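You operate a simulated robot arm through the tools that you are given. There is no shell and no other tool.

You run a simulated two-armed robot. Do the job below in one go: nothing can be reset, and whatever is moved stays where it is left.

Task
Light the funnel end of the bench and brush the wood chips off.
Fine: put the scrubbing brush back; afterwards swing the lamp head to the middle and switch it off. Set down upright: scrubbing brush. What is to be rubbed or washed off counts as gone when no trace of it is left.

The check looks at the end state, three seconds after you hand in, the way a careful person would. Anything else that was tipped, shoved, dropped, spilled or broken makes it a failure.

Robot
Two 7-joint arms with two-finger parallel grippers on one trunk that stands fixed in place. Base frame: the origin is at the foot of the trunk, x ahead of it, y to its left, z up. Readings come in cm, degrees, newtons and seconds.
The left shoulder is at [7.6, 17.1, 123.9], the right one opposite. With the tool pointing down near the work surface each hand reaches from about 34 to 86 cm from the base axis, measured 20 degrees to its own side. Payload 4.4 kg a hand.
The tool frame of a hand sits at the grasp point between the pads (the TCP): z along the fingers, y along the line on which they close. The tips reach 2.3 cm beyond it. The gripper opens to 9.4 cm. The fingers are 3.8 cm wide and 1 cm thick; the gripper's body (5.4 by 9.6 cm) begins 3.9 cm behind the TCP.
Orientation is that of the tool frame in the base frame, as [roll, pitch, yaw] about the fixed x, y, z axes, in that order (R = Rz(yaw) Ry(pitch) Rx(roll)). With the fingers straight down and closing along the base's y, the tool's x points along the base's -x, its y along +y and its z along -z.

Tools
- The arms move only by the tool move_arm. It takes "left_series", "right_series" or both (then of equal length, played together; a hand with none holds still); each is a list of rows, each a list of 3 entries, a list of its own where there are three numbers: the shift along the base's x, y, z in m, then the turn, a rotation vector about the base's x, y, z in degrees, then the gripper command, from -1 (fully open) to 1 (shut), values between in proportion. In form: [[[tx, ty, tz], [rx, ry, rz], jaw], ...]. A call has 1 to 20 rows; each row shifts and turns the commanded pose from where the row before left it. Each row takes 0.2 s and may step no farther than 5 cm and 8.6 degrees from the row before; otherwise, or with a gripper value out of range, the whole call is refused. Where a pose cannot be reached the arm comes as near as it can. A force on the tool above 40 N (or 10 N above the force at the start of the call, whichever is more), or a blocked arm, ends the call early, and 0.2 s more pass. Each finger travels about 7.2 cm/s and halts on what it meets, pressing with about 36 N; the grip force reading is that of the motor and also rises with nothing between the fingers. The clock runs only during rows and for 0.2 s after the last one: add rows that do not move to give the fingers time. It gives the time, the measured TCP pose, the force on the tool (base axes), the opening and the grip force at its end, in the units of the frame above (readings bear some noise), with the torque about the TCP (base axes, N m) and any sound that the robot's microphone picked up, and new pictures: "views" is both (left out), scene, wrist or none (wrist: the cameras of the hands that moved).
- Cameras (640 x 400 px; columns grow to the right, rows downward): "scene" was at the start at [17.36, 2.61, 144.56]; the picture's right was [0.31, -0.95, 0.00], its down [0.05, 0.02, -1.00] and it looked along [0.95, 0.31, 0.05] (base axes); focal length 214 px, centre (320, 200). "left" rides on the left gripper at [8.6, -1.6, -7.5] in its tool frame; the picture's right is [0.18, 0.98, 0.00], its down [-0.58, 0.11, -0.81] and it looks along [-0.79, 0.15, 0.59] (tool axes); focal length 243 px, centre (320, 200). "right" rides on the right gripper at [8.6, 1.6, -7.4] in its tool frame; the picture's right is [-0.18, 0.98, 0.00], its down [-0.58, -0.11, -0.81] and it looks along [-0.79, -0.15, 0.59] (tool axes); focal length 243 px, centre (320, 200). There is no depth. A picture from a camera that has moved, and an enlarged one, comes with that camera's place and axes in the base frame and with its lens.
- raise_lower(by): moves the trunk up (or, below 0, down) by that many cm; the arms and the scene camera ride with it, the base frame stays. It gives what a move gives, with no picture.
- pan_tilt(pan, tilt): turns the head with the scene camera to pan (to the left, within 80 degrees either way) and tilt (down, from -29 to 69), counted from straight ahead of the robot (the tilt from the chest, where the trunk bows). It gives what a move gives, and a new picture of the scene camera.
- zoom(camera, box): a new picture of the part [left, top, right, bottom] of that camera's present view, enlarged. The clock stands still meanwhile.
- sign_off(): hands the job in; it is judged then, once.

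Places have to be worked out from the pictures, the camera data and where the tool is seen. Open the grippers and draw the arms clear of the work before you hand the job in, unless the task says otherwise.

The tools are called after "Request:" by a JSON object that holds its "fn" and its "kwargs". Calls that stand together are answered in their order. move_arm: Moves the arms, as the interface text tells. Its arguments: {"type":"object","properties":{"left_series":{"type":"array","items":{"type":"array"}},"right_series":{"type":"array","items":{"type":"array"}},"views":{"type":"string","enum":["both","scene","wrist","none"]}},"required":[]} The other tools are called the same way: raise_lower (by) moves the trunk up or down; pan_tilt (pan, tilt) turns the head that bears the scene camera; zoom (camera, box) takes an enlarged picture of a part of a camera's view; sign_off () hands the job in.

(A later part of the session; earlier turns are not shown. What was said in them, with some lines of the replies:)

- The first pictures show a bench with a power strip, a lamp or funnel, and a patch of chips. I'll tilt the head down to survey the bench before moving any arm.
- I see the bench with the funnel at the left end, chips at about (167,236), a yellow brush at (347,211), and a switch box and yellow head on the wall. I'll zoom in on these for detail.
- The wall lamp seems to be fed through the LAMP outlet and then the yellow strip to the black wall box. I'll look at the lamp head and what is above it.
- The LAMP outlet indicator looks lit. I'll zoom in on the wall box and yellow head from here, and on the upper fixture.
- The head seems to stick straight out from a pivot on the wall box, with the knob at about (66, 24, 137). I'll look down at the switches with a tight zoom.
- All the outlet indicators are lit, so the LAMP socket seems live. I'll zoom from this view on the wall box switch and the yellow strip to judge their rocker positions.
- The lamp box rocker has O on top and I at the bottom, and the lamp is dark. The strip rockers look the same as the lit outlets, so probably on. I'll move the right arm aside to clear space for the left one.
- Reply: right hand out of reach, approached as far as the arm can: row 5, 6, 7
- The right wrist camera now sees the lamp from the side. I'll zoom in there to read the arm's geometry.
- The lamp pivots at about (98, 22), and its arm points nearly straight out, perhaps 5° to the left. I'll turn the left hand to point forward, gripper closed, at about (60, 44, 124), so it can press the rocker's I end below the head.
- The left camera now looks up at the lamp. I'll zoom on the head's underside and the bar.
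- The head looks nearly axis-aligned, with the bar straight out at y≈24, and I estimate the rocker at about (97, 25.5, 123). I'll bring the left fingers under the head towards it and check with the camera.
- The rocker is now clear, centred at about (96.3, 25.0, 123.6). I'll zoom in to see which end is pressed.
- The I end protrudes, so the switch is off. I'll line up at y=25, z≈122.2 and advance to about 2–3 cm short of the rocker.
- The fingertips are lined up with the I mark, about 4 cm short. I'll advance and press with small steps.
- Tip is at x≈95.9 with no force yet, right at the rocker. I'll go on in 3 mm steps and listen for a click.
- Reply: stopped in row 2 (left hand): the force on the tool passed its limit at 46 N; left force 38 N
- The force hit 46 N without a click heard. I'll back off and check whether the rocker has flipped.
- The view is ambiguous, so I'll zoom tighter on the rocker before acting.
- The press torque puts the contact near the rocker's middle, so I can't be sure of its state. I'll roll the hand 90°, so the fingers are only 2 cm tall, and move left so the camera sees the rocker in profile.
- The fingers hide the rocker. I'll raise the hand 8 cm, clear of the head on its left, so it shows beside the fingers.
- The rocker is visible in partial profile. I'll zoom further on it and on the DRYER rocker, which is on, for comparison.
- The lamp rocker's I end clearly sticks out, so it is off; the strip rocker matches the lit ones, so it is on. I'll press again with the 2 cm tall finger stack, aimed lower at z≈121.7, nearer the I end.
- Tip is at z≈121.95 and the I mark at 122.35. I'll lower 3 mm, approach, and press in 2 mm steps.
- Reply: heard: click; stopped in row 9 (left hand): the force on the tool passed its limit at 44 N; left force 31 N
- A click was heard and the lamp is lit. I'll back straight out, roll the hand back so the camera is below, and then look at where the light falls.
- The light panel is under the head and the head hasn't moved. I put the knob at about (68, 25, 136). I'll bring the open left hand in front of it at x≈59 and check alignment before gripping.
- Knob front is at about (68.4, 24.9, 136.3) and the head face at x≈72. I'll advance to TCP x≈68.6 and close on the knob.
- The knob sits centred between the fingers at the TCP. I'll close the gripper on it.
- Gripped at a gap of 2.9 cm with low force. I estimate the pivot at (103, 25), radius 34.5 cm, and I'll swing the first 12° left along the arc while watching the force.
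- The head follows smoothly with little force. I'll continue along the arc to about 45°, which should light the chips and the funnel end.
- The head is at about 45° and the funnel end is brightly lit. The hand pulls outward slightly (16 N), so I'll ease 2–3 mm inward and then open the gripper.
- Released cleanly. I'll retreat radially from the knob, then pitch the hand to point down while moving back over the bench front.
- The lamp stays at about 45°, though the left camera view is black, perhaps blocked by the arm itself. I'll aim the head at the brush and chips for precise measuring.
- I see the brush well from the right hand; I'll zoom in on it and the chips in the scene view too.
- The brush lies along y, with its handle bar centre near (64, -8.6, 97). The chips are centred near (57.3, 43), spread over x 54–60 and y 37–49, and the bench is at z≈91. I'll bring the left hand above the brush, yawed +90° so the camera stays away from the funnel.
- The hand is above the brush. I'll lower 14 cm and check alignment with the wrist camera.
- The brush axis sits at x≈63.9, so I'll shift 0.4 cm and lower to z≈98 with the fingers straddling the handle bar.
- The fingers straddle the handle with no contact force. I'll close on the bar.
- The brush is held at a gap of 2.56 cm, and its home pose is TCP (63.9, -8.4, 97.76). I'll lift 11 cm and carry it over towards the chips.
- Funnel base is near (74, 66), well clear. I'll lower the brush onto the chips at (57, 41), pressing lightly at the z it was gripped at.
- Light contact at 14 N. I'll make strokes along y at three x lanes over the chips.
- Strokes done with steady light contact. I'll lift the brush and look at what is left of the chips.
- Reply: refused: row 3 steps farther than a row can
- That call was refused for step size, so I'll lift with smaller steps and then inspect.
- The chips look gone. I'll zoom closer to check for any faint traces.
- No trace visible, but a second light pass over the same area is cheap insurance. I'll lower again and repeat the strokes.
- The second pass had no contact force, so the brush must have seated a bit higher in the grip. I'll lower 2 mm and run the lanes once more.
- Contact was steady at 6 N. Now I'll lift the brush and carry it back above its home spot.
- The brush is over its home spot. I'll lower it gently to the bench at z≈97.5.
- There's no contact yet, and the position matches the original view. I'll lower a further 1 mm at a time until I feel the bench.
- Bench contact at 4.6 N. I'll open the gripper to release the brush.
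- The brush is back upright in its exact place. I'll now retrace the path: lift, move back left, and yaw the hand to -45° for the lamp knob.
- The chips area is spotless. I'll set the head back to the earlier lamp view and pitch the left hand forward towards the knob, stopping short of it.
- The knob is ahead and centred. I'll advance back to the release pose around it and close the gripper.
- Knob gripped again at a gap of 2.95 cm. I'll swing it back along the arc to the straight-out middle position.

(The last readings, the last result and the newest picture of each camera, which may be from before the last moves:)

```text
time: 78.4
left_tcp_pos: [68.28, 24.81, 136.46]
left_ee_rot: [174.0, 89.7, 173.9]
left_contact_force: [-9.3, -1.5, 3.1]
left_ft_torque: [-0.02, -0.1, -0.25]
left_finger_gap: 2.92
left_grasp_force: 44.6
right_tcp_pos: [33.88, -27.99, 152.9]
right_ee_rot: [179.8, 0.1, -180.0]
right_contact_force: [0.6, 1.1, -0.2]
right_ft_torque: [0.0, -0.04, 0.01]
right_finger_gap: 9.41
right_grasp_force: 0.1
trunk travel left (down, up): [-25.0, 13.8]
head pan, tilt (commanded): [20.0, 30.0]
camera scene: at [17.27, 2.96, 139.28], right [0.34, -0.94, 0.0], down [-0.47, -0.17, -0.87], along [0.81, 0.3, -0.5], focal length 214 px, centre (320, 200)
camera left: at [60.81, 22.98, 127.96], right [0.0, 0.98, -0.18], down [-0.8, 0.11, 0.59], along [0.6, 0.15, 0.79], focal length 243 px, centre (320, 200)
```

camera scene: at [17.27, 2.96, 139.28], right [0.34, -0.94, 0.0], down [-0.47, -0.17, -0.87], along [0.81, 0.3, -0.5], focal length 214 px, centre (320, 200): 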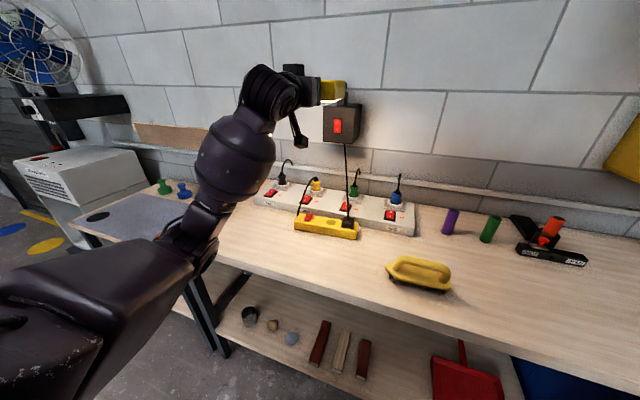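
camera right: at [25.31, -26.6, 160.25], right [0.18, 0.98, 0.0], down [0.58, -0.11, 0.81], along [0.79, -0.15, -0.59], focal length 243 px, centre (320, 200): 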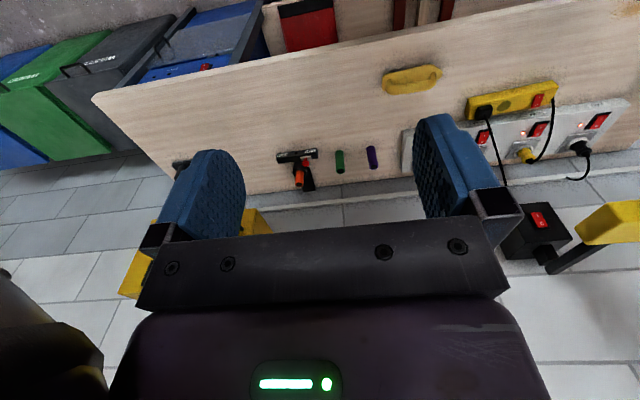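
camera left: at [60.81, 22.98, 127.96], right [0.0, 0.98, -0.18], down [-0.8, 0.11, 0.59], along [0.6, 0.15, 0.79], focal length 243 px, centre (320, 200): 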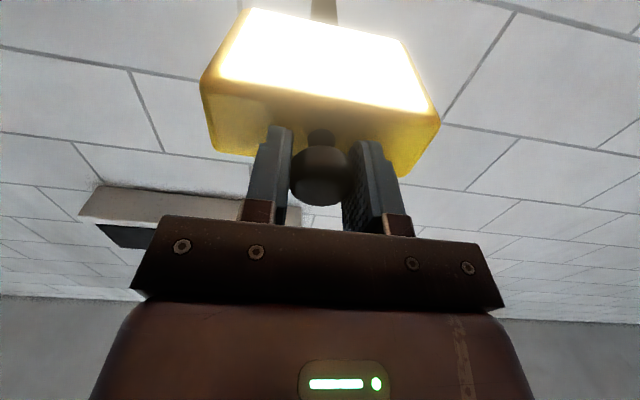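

The head is back at its starting spot (TCP within 3 mm of the original). I'll release the knob, back off, and compare with the initial lamp view.

Request:
{"fn": "move_arm", "kwargs": {"left_series": [[[0, 0, 0], [0, 0, 0], 0.4], [[0, 0, 0], [0, 0, 0], -0.3], [[0, 0, 0], [0, 0, 0], -1], [[0, 0, 0], [0, 0, 0], -1], [[-0.03, 0, 0], [0, 0, 0], -1], [[-0.04, 0, 0], [0, 0, 0], -1], [[-0.02, 0.02, -0.02], [0, 0, 0], -1], [[0, 0.035, -0.035], [0, 0, 0], -1], [[0, 0.035, -0.035], [0, 0, 0], 0], [[0, 0.03, -0.035], [0, 0, 0], 1], [[0.02, 0.02, -0.02], [0, 0, 0], 1]], "views": "both"}}

Request:
{"fn": "zoom", "kwargs": {"camera": "scene", "box": [280, 70, 370, 145]}}

Request:
{"fn": "zoom", "kwargs": {"camera": "right", "box": [480, 170, 640, 290]}}

```text
time: 80.8
left_tcp_pos: [61.57, 38.99, 121.72]
left_ee_rot: [-179.6, 89.7, -179.7]
left_contact_force: [-0.2, 0.9, 0.3]
left_ft_torque: [0.04, 0.0, -0.01]
left_finger_gap: 0.01
left_grasp_force: 20.1
right_tcp_pos: [34.06, -27.99, 152.71]
right_ee_rot: [180.0, 0.0, 179.9]
right_contact_force: [-0.6, 0.2, -0.5]
right_ft_torque: [0.01, 0.07, -0.02]
right_finger_gap: 9.41
right_grasp_force: 0.2
trunk travel left (down, up): [-25.0, 13.8]
head pan, tilt (commanded): [20.0, 30.0]
camera scene: at [17.48, 3.03, 139.25], right [0.34, -0.94, 0.0], down [-0.47, -0.17, -0.87], along [0.81, 0.3, -0.5], focal length 214 px, centre (320, 200)
camera left: at [53.99, 37.07, 113.13], right [0.0, 0.98, -0.18], down [-0.8, 0.11, 0.59], along [0.6, 0.15, 0.79], focal length 243 px, centre (320, 200)
```

scene: 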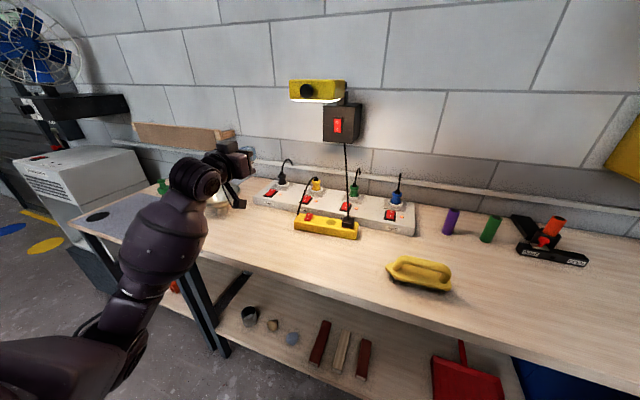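
left: 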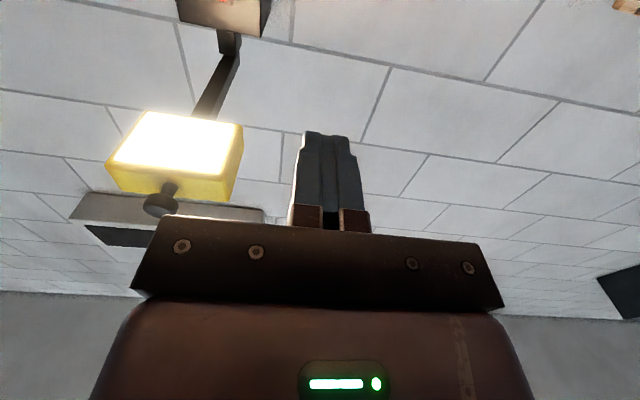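

```text
5.33 times, centred on (325, 108) of scene
camera zoom: at [17.48, 3.03, 139.25], right [0.34, -0.94, 0.0], down [-0.47, -0.17, -0.87], along [0.81, 0.3, -0.5], focal length 1144 px, centre (293, 693)
```

zoom: 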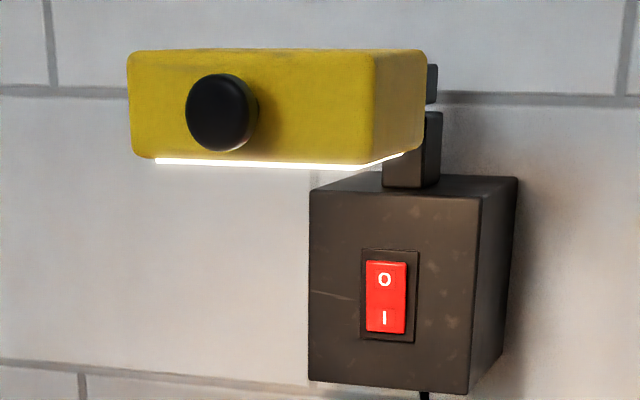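

```text
3.33 times, centred on (560, 230) of right
camera zoom: at [25.46, -26.45, 160.25], right [0.18, 0.98, 0.0], down [0.58, -0.11, 0.81], along [0.79, -0.15, -0.59], focal length 809 px, centre (-480, 100)
```

zoom: 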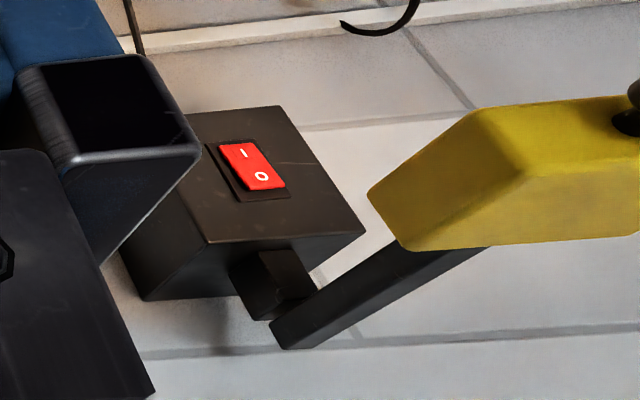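

The head matches its initial view, but in the right camera the bar may be a few degrees left of true straight-out. I'll zoom in to measure its angle.

Request:
{"fn": "zoom", "kwargs": {"camera": "left", "box": [90, 0, 290, 220]}}

Request:
{"fn": "zoom", "kwargs": {"camera": "right", "box": [530, 220, 640, 290]}}

```text
1.82 times, centred on (190, 110) of left
camera zoom: at [53.99, 37.07, 113.13], right [0.0, 0.98, -0.18], down [-0.8, 0.11, 0.59], along [0.6, 0.15, 0.79], focal length 441 px, centre (556, 364)
```

zoom: 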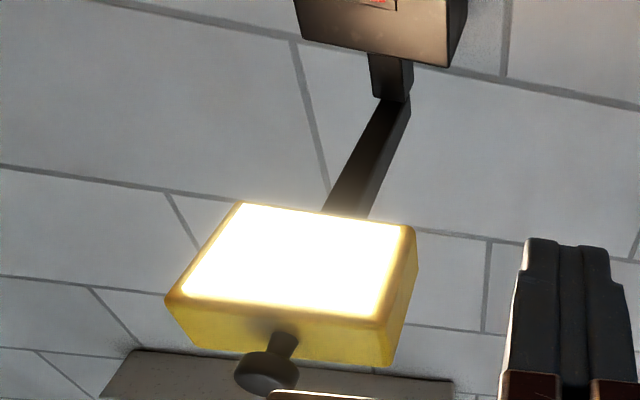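

```text
5.71 times, centred on (585, 255) of right
camera zoom: at [25.46, -26.45, 160.25], right [0.18, 0.98, 0.0], down [0.58, -0.11, 0.81], along [0.79, -0.15, -0.59], focal length 1386 px, centre (-1194, -114)
```

zoom: 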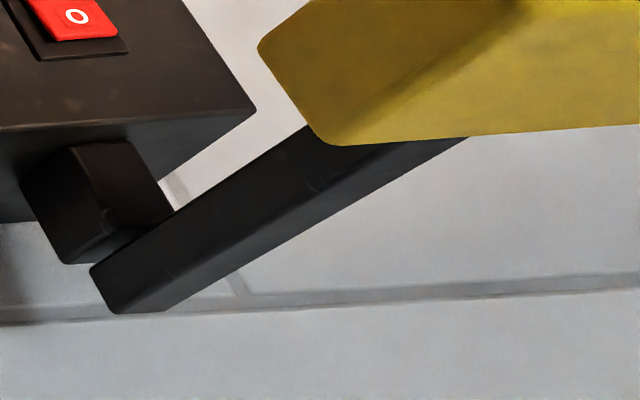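

The bar lines up with the straight-out direction within about 2°, so the head is in the middle. Next I'll roll the hand (fingers stacked, 2 cm tall) and bring it under the head at z≈125.7 to press the O end.

Request:
{"fn": "move_arm", "kwargs": {"left_series": [[[0.015, 0, 0.002], [8.1818, 0, 0], 1], [[0.015, 0, 0.002], [8.1818, 0, 0], 1], [[0.015, 0, 0.002], [8.1818, 0, 0], 1], [[0.015, 0, 0.002], [8.1818, 0, 0], 1], [[0.015, 0, 0.003], [8.1818, 0, 0], 1], [[0.015, 0, 0.003], [8.1818, 0, 0], 1], [[0.015, 0, 0.003], [8.1818, 0, 0], 1], [[0.015, 0, 0.004], [8.1818, 0, 0], 1], [[0.015, 0, 0.004], [8.1818, 0, 0], 1], [[0.015, 0, 0.004], [8.1818, 0, 0], 1], [[0.015, 0, 0.004], [8.1818, 0, 0], 1], [[0, 0, 0.007], [0, 0, 0], 1], [[0, 0, 0], [0, 0, 0], 1]], "views": "both"}}

```text
time: 83.6
left_tcp_pos: [78.07, 39.02, 125.89]
left_ee_rot: [90.2, -0.1, 90.4]
left_contact_force: [0.3, 0.0, 0.7]
left_ft_torque: [0.03, -0.01, 0.05]
left_finger_gap: 0.0
left_grasp_force: 36.0
right_tcp_pos: [34.08, -27.95, 152.83]
right_ee_rot: [179.9, 0.1, -179.9]
right_contact_force: [-0.5, -0.6, -0.4]
right_ft_torque: [0.02, 0.0, 0.0]
right_finger_gap: 9.4
right_grasp_force: 0.1
trunk travel left (down, up): [-25.0, 13.8]
head pan, tilt (commanded): [20.0, 30.0]
camera scene: at [17.45, 3.0, 139.25], right [0.34, -0.94, 0.0], down [-0.47, -0.17, -0.87], along [0.81, 0.3, -0.5], focal length 214 px, centre (320, 200)
camera left: at [70.45, 47.34, 124.3], right [0.0, 0.18, 0.98], down [-0.8, -0.59, 0.11], along [0.6, -0.79, 0.15], focal length 243 px, centre (320, 200)
```

scene: 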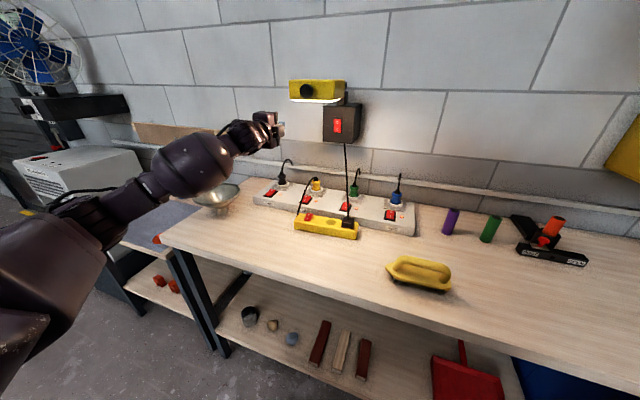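
left: 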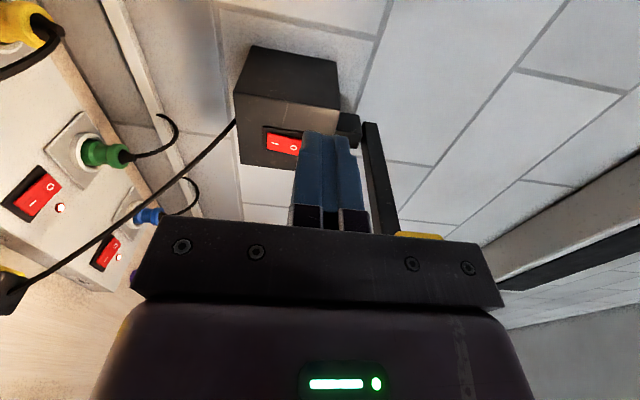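

Rolled and at the right height. I'll slide right under the head to y=25 and advance to x≈88, watching for contact.

Request:
{"fn": "move_arm", "kwargs": {"left_series": [[[0.005, -0.035, -0.001], [0, 0, 0], 1], [[0.005, -0.035, 0], [0, 0, 0], 1], [[0.01, -0.035, 0], [0, 0, 0], 1], [[0.01, -0.035, 0], [0, 0, 0], 1], [[0.03, 0, 0], [0, 0, 0], 1], [[0.03, 0, 0], [0, 0, 0], 1], [[0, 0, 0], [0, 0, 0], 1]], "views": "both"}}

Request:
{"fn": "zoom", "kwargs": {"camera": "left", "box": [240, 40, 420, 180]}}

Request:
{"fn": "zoom", "kwargs": {"camera": "scene", "box": [280, 70, 370, 145]}}

```text
time: 85.2
left_tcp_pos: [86.86, 25.0, 125.73]
left_ee_rot: [90.1, 0.1, 90.4]
left_contact_force: [-0.2, 0.1, 0.3]
left_ft_torque: [0.0, 0.0, -0.05]
left_finger_gap: 0.0
left_grasp_force: 35.6
right_tcp_pos: [33.99, -28.09, 152.84]
right_ee_rot: [179.9, 0.0, 180.0]
right_contact_force: [0.5, 0.0, 0.0]
right_ft_torque: [0.01, 0.02, -0.01]
right_finger_gap: 9.42
right_grasp_force: 0.1
trunk travel left (down, up): [-25.0, 13.8]
head pan, tilt (commanded): [20.0, 30.0]
camera scene: at [17.38, 3.04, 139.27], right [0.34, -0.94, 0.0], down [-0.47, -0.17, -0.87], along [0.81, 0.3, -0.5], focal length 214 px, centre (320, 200)
camera left: at [79.37, 33.32, 124.3], right [0.0, 0.18, 0.98], down [-0.8, -0.59, 0.11], along [0.6, -0.79, 0.15], focal length 243 px, centre (320, 200)
```

scene: 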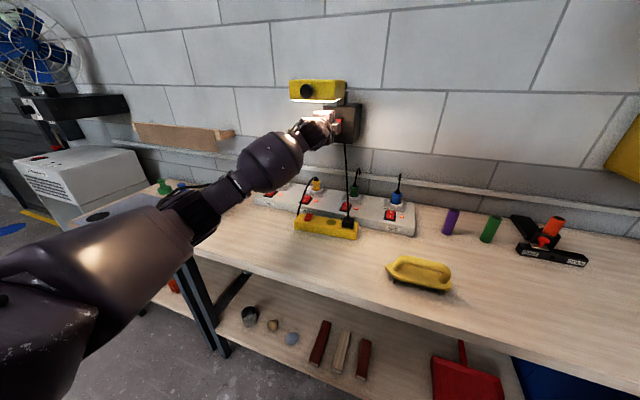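
left: 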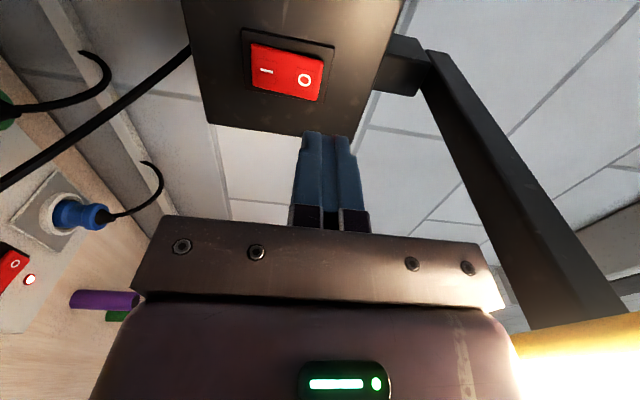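

```text
2.86 times, centred on (330, 110) of left
camera zoom: at [79.37, 33.32, 124.3], right [0.0, 0.18, 0.98], down [-0.8, -0.59, 0.11], along [0.6, -0.79, 0.15], focal length 693 px, centre (291, 457)
```

zoom: 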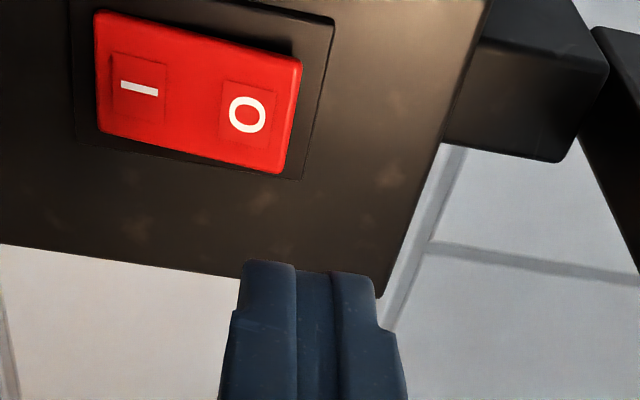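

```text
5.33 times, centred on (325, 108) of scene
camera zoom: at [17.38, 3.04, 139.27], right [0.34, -0.94, 0.0], down [-0.47, -0.17, -0.87], along [0.81, 0.3, -0.5], focal length 1144 px, centre (293, 693)
```

zoom: 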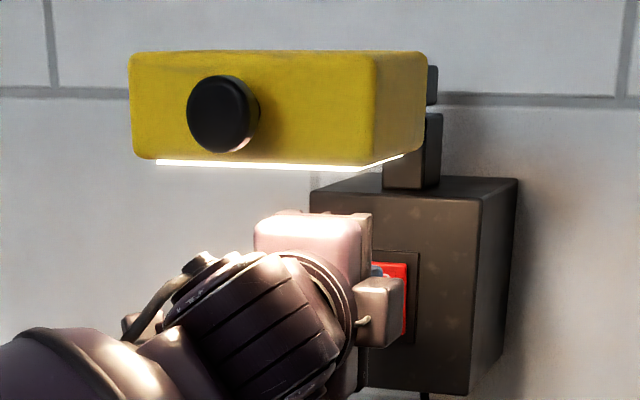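

The O end protrudes at z 124.8–126, and the fingers are lined up at 125.7. I'll advance and press in 2 mm steps, listening for the click.

Request:
{"fn": "move_arm", "kwargs": {"left_series": [[[0.03, 0, 0], [0, 0, 0], 1], [[0.02, 0, 0], [0, 0, 0], 1], [[0.01, 0, 0], [0, 0, 0], 1], [[0.003, 0, 0], [0, 0, 0], 1], [[0.002, 0, 0], [0, 0, 0], 1], [[0.002, 0, 0], [0, 0, 0], 1], [[0.002, 0, 0], [0, 0, 0], 1], [[0.002, 0, 0], [0, 0, 0], 1], [[0.002, 0, 0], [0, 0, 0], 1], [[0.002, 0, 0], [0, 0, 0], 1], [[0.002, 0, 0], [0, 0, 0], 1]], "views": "both"}}

```text
time: 87.3
left_tcp_pos: [93.83, 24.86, 125.81]
left_ee_rot: [90.1, 0.1, 90.3]
left_contact_force: [-31.9, 0.7, -4.0]
left_ft_torque: [0.03, 0.4, -0.41]
left_finger_gap: 0.0
left_grasp_force: 35.3
right_tcp_pos: [33.46, -27.99, 153.01]
right_ee_rot: [179.8, 0.3, -180.0]
right_contact_force: [0.9, 0.2, 0.1]
right_ft_torque: [0.0, 0.0, -0.02]
right_finger_gap: 9.4
right_grasp_force: 0.0
trunk travel left (down, up): [-25.0, 13.8]
head pan, tilt (commanded): [20.0, 30.0]
heard: click
stopped in row 10 (left hand): the force on the tool passed its limit at 44 N (the readings are from after the stop); the commanded pose is now the measured one
camera scene: at [16.99, 3.03, 139.34], right [0.34, -0.94, 0.0], down [-0.47, -0.17, -0.87], along [0.82, 0.3, -0.5], focal length 214 px, centre (320, 200)
camera left: at [86.37, 33.36, 124.27], right [0.0, 0.18, 0.98], down [-0.8, -0.59, 0.11], along [0.6, -0.79, 0.15], focal length 243 px, centre (320, 200)
```

scene: 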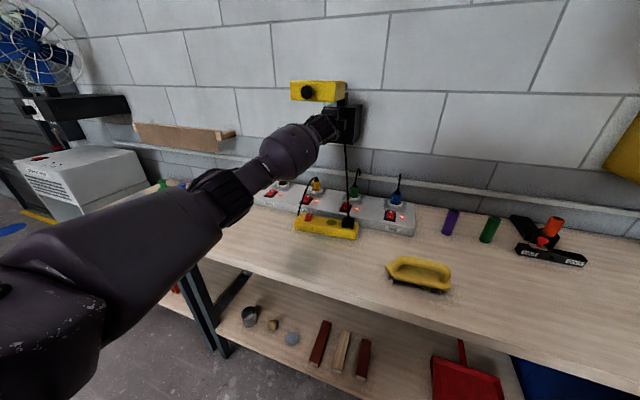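
left: 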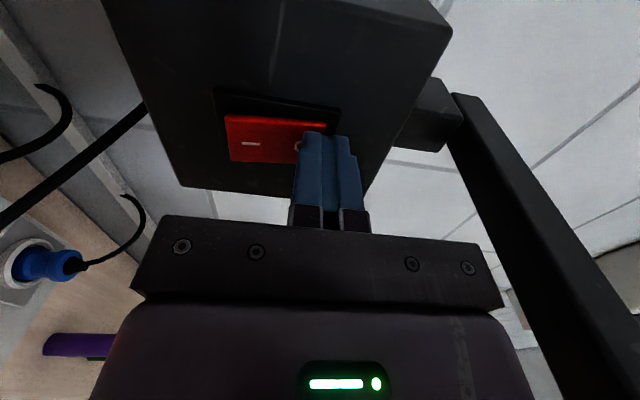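

Click heard and the lamp is off. I'll back straight out from under the head, then draw the left hand clear to the left.

Request:
{"fn": "move_arm", "kwargs": {"left_series": [[[-0.03, 0, 0], [0, 0, 0], 1], [[-0.04, 0, 0], [0, 0, 0], 1], [[-0.02, 0.035, 0], [0, 0, 0], 1], [[-0.02, 0.035, -0.005], [0, 0, 0], 1], [[-0.02, 0.035, -0.005], [0, 0, 0], 1], [[-0.02, 0.035, 0], [0, 0, 0], 1], [[-0.02, 0.01, 0], [-8.1818, 0, 0], 1], [[-0.01, 0.01, 0], [-8.1818, 0, 0], 1], [[-0.01, 0, 0], [-8.1818, 0, 0], 1], [[0, 0, 0], [-8.1818, 0, 0], 1], [[0, 0, 0], [-8.1818, 0, 0], 0.5], [[0, 0, 0], [-8.1818, 0, 0], 0], [[0, 0, 0], [-8.1818, 0, 0], -0.5], [[0, 0, 0], [-8.1818, 0, 0], -1], [[0, 0, 0], [-8.1818, 0, 0], -1], [[0, 0, 0], [-8.1818, 0, 0], -1], [[0, 0, 0], [-8.1818, 0, 0], -1]], "views": "both"}}

Request:
{"fn": "zoom", "kwargs": {"camera": "scene", "box": [280, 70, 370, 145]}}

```text
time: 90.9
left_tcp_pos: [75.37, 40.86, 124.57]
left_ee_rot: [-163.4, 89.5, -163.8]
left_contact_force: [0.0, -0.9, 0.8]
left_ft_torque: [-0.03, 0.01, 0.0]
left_finger_gap: 9.4
left_grasp_force: 0.1
right_tcp_pos: [34.08, -27.93, 152.76]
right_ee_rot: [179.8, 0.1, -180.0]
right_contact_force: [-0.6, 0.0, 0.5]
right_ft_torque: [0.0, -0.04, 0.0]
right_finger_gap: 9.4
right_grasp_force: 0.2
trunk travel left (down, up): [-25.0, 13.8]
head pan, tilt (commanded): [20.0, 30.0]
camera scene: at [17.43, 2.98, 139.26], right [0.34, -0.94, 0.0], down [-0.47, -0.17, -0.87], along [0.81, 0.3, -0.5], focal length 214 px, centre (320, 200)
camera left: at [67.81, 39.08, 115.94], right [0.0, 0.98, -0.19], down [-0.8, 0.11, 0.59], along [0.6, 0.15, 0.79], focal length 243 px, centre (320, 200)
```

scene: 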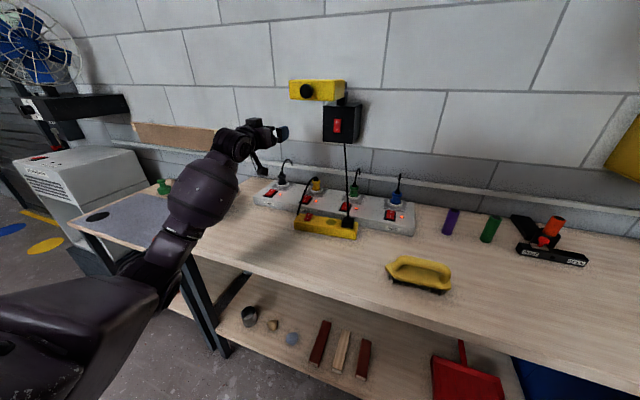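
left: 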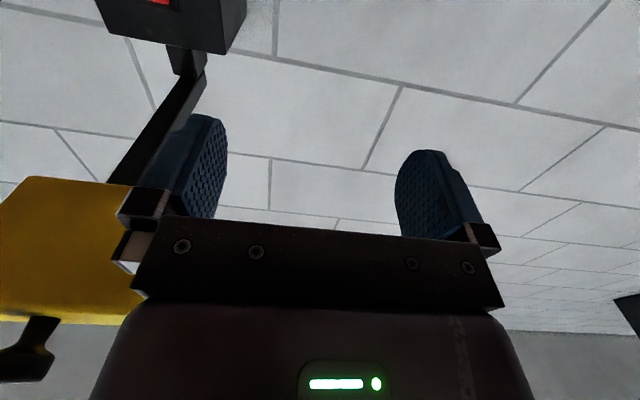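

```text
5.33 times, centred on (325, 108) of scene
camera zoom: at [17.43, 2.98, 139.26], right [0.34, -0.94, 0.0], down [-0.47, -0.17, -0.87], along [0.81, 0.3, -0.5], focal length 1144 px, centre (293, 693)
```

zoom: 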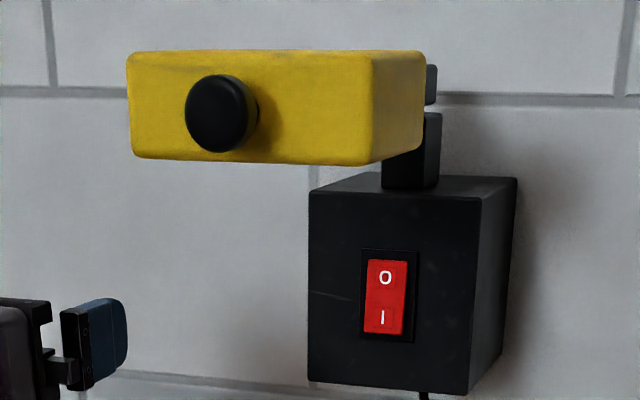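

The lamp is off with the head in the middle. I'll draw the left arm back to its starting pose, clear of the bench.

Request:
{"fn": "move_arm", "kwargs": {"left_series": [[[-0.04, 0.008, 0], [0, 0, 0], -1], [[-0.04, 0.008, 0], [0, 0, 0], -1], [[-0.04, 0.008, 0], [0, 0, 0], -1], [[-0.035, 0.008, 0], [0, 0, 0], -1], [[-0.0145, 0, 0.023], [0, 8.1818, 0], -1], [[-0.0145, 0, 0.023], [0, 8.1818, 0], -1], [[-0.0145, 0, 0.023], [0, 8.1818, 0], -1], [[-0.0145, 0, 0.023], [0, 8.1818, 0], -1], [[-0.0145, 0, 0.023], [0, 8.1818, 0], -1], [[-0.0145, 0, 0.023], [0, 8.1818, 0], -1], [[-0.0145, 0, 0.023], [0, 8.1818, 0], -1], [[-0.0145, 0, 0.023], [0, 8.1818, 0], -1], [[-0.0145, 0, 0.023], [0, 8.1818, 0], -1], [[-0.0145, 0, 0.023], [0, 8.1818, 0], -1], [[-0.0145, 0, 0.023], [0, 8.1818, 0], -1]], "views": "both"}}

Request:
{"fn": "pan_tilt", "kwargs": {"pan": 5, "tilt": 40}}

```text
time: 94.3
left_tcp_pos: [49.14, 40.45, 145.0]
left_ee_rot: [-171.2, -1.1, 169.5]
left_contact_force: [-1.2, 1.2, 0.3]
left_ft_torque: [-0.04, -0.01, 0.02]
left_finger_gap: 9.41
left_grasp_force: 0.1
right_tcp_pos: [33.58, -27.86, 153.04]
right_ee_rot: [179.9, 0.2, 179.9]
right_contact_force: [-0.6, 0.3, 0.7]
right_ft_torque: [0.0, -0.03, 0.01]
right_finger_gap: 9.4
right_grasp_force: 0.0
trunk travel left (down, up): [-25.0, 13.8]
head pan, tilt (commanded): [20.0, 30.0]
stopped in row 15 (left hand): the arm was blocked; the commanded pose is now the measured one
camera scene: at [17.11, 3.15, 139.34], right [0.34, -0.94, 0.0], down [-0.47, -0.17, -0.87], along [0.81, 0.3, -0.5], focal length 214 px, centre (320, 200)
camera left: at [40.61, 41.36, 152.82], right [-0.01, 0.99, -0.15], down [0.63, 0.12, 0.77], along [0.78, -0.09, -0.62], focal length 243 px, centre (320, 200)
```

scene: 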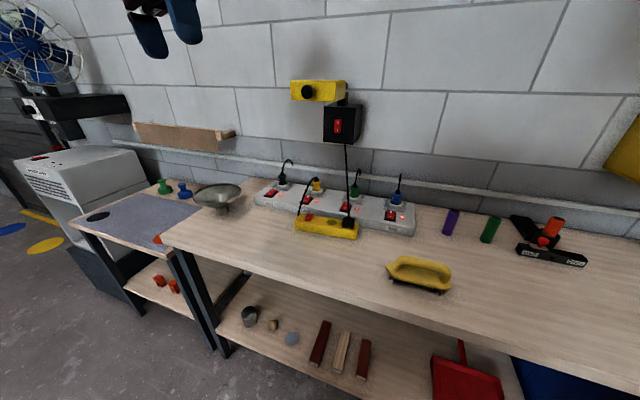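
left: 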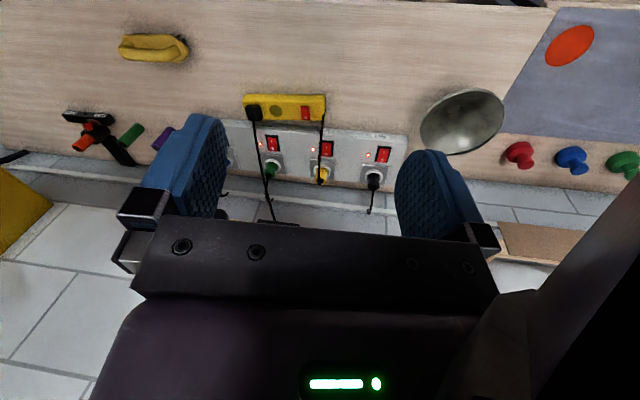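

```text
time: 95.0
left_tcp_pos: [49.46, 40.22, 144.84]
left_ee_rot: [-171.3, -1.4, 169.5]
left_contact_force: [0.2, 0.4, 1.1]
left_ft_torque: [-0.02, 0.02, 0.01]
left_finger_gap: 9.39
left_grasp_force: 0.1
right_tcp_pos: [34.11, -28.22, 152.84]
right_ee_rot: [179.8, 0.0, 179.9]
right_contact_force: [0.4, -0.1, -0.1]
right_ft_torque: [0.01, 0.0, -0.01]
right_finger_gap: 9.39
right_grasp_force: 0.0
trunk travel left (down, up): [-25.0, 13.8]
head pan, tilt (commanded): [5.0, 40.0]
camera scene: at [17.41, 0.62, 137.72], right [0.09, -1.0, 0.0], down [-0.64, -0.06, -0.77], along [0.76, 0.07, -0.64], focal length 214 px, centre (320, 200)
```

scene: 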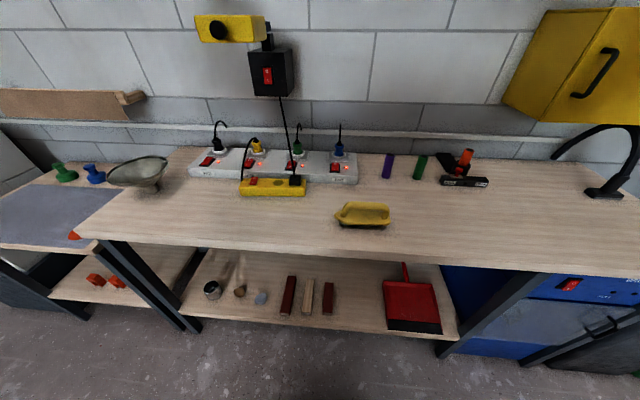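

The arm stopped at the last row, folded in free air at z≈145, already clear of the work. I'll check the final scene closely: lamp, chips area, brush and lower shelf.

Request:
{"fn": "zoom", "kwargs": {"camera": "scene", "box": [180, 0, 320, 110]}}

Request:
{"fn": "zoom", "kwargs": {"camera": "scene", "box": [40, 140, 280, 320]}}

Request:
{"fn": "zoom", "kwargs": {"camera": "scene", "box": [180, 120, 500, 240]}}

```text
3.64 times, centred on (250, 55) of scene
camera zoom: at [17.41, 0.62, 137.72], right [0.09, -1.0, 0.0], down [-0.64, -0.06, -0.77], along [0.76, 0.07, -0.64], focal length 780 px, centre (574, 727)
```

zoom: 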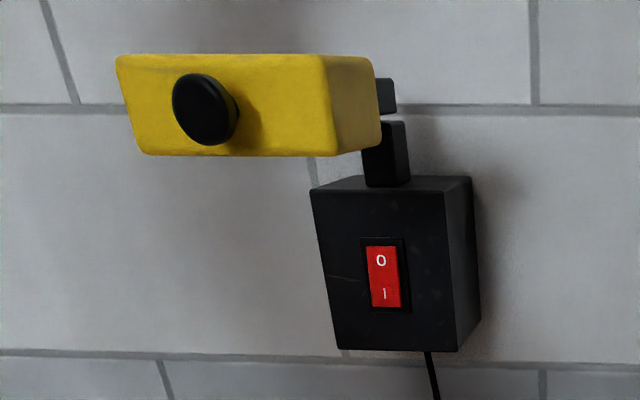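

```text
2.22 times, centred on (160, 230) of scene
camera zoom: at [17.41, 0.62, 137.72], right [0.09, -1.0, 0.0], down [-0.64, -0.06, -0.77], along [0.76, 0.07, -0.64], focal length 477 px, centre (676, 133)
```

zoom: 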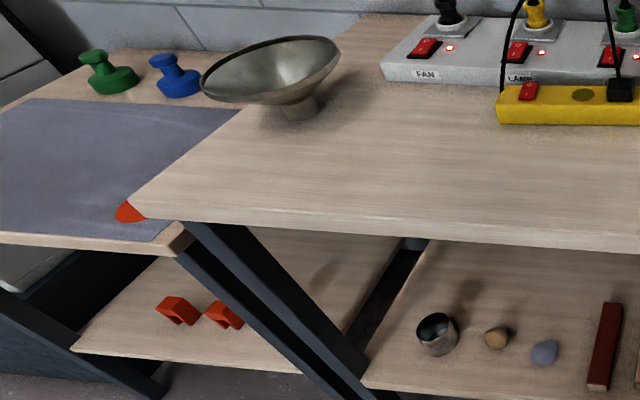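

```text
2.00 times, centred on (340, 180) of scene
camera zoom: at [17.41, 0.62, 137.72], right [0.09, -1.0, 0.0], down [-0.64, -0.06, -0.77], along [0.76, 0.07, -0.64], focal length 429 px, centre (280, 240)
```

zoom: 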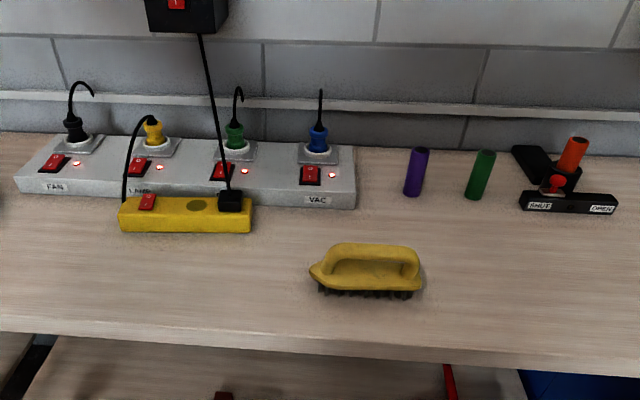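

Everything looks right. One last check: I'll look to the left to make sure the blocked elbow isn't pressing on anything.

Request:
{"fn": "pan_tilt", "kwargs": {"pan": 70, "tilt": 25}}

```text
time: 96.4
left_tcp_pos: [49.47, 40.29, 144.77]
left_ee_rot: [-171.2, -1.3, 169.5]
left_contact_force: [-0.9, 0.4, -0.4]
left_ft_torque: [0.02, -0.01, -0.01]
left_finger_gap: 9.42
left_grasp_force: 0.0
right_tcp_pos: [34.09, -28.11, 152.87]
right_ee_rot: [179.7, 0.0, 179.9]
right_contact_force: [-0.1, -0.3, -0.3]
right_ft_torque: [-0.01, -0.01, 0.0]
right_finger_gap: 9.4
right_grasp_force: 0.1
trunk travel left (down, up): [-25.0, 13.8]
head pan, tilt (commanded): [70.0, 25.0]
camera scene: at [12.08, 8.56, 140.06], right [0.94, -0.34, 0.0], down [-0.14, -0.4, -0.91], along [0.31, 0.85, -0.42], focal length 214 px, centre (320, 200)
```

scene: 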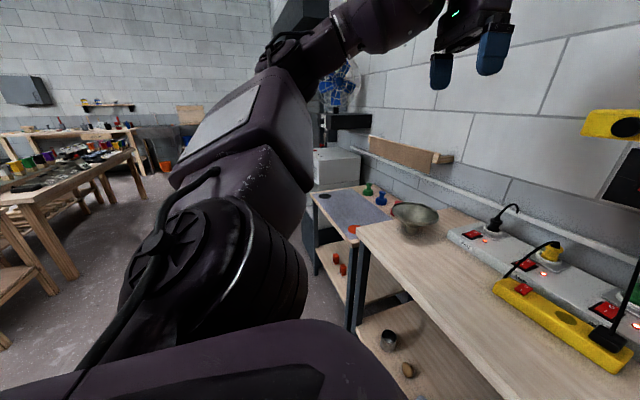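

The arm is folded in free air and touches nothing. The chips are gone, the brush is back upright, the lamp head is in the middle and off, and both grippers are open and clear, so I'm handing in.

Request:
{"fn": "sign_off", "kwargs": {}}

```text
The job is handed in.
```

The wood chips are brushed off, and the last close-up views of the bench show no trace of them.

- **Lamp:** I switched it on and swung the head about 45° towards the funnel end. After brushing I swung it back to the middle and switched it off. The middle I used is straight out from the wall, within about 2°, which is also where the head started.
- **Brushing:** The first brushing took the chips off. I went over the spot again, because on the second pass the brush was barely touching the bench.
- **Scrubbing brush:** It is back in its original spot, standing upright on its bristles.
- **Arms:** Both grippers are open and both arms are clear of the bench. On the final retreat the left arm stopped a little short of its starting pose, reported as blocked. I checked and it was folded in free air, touching nothing.

In the final views I saw nothing else tipped or moved.
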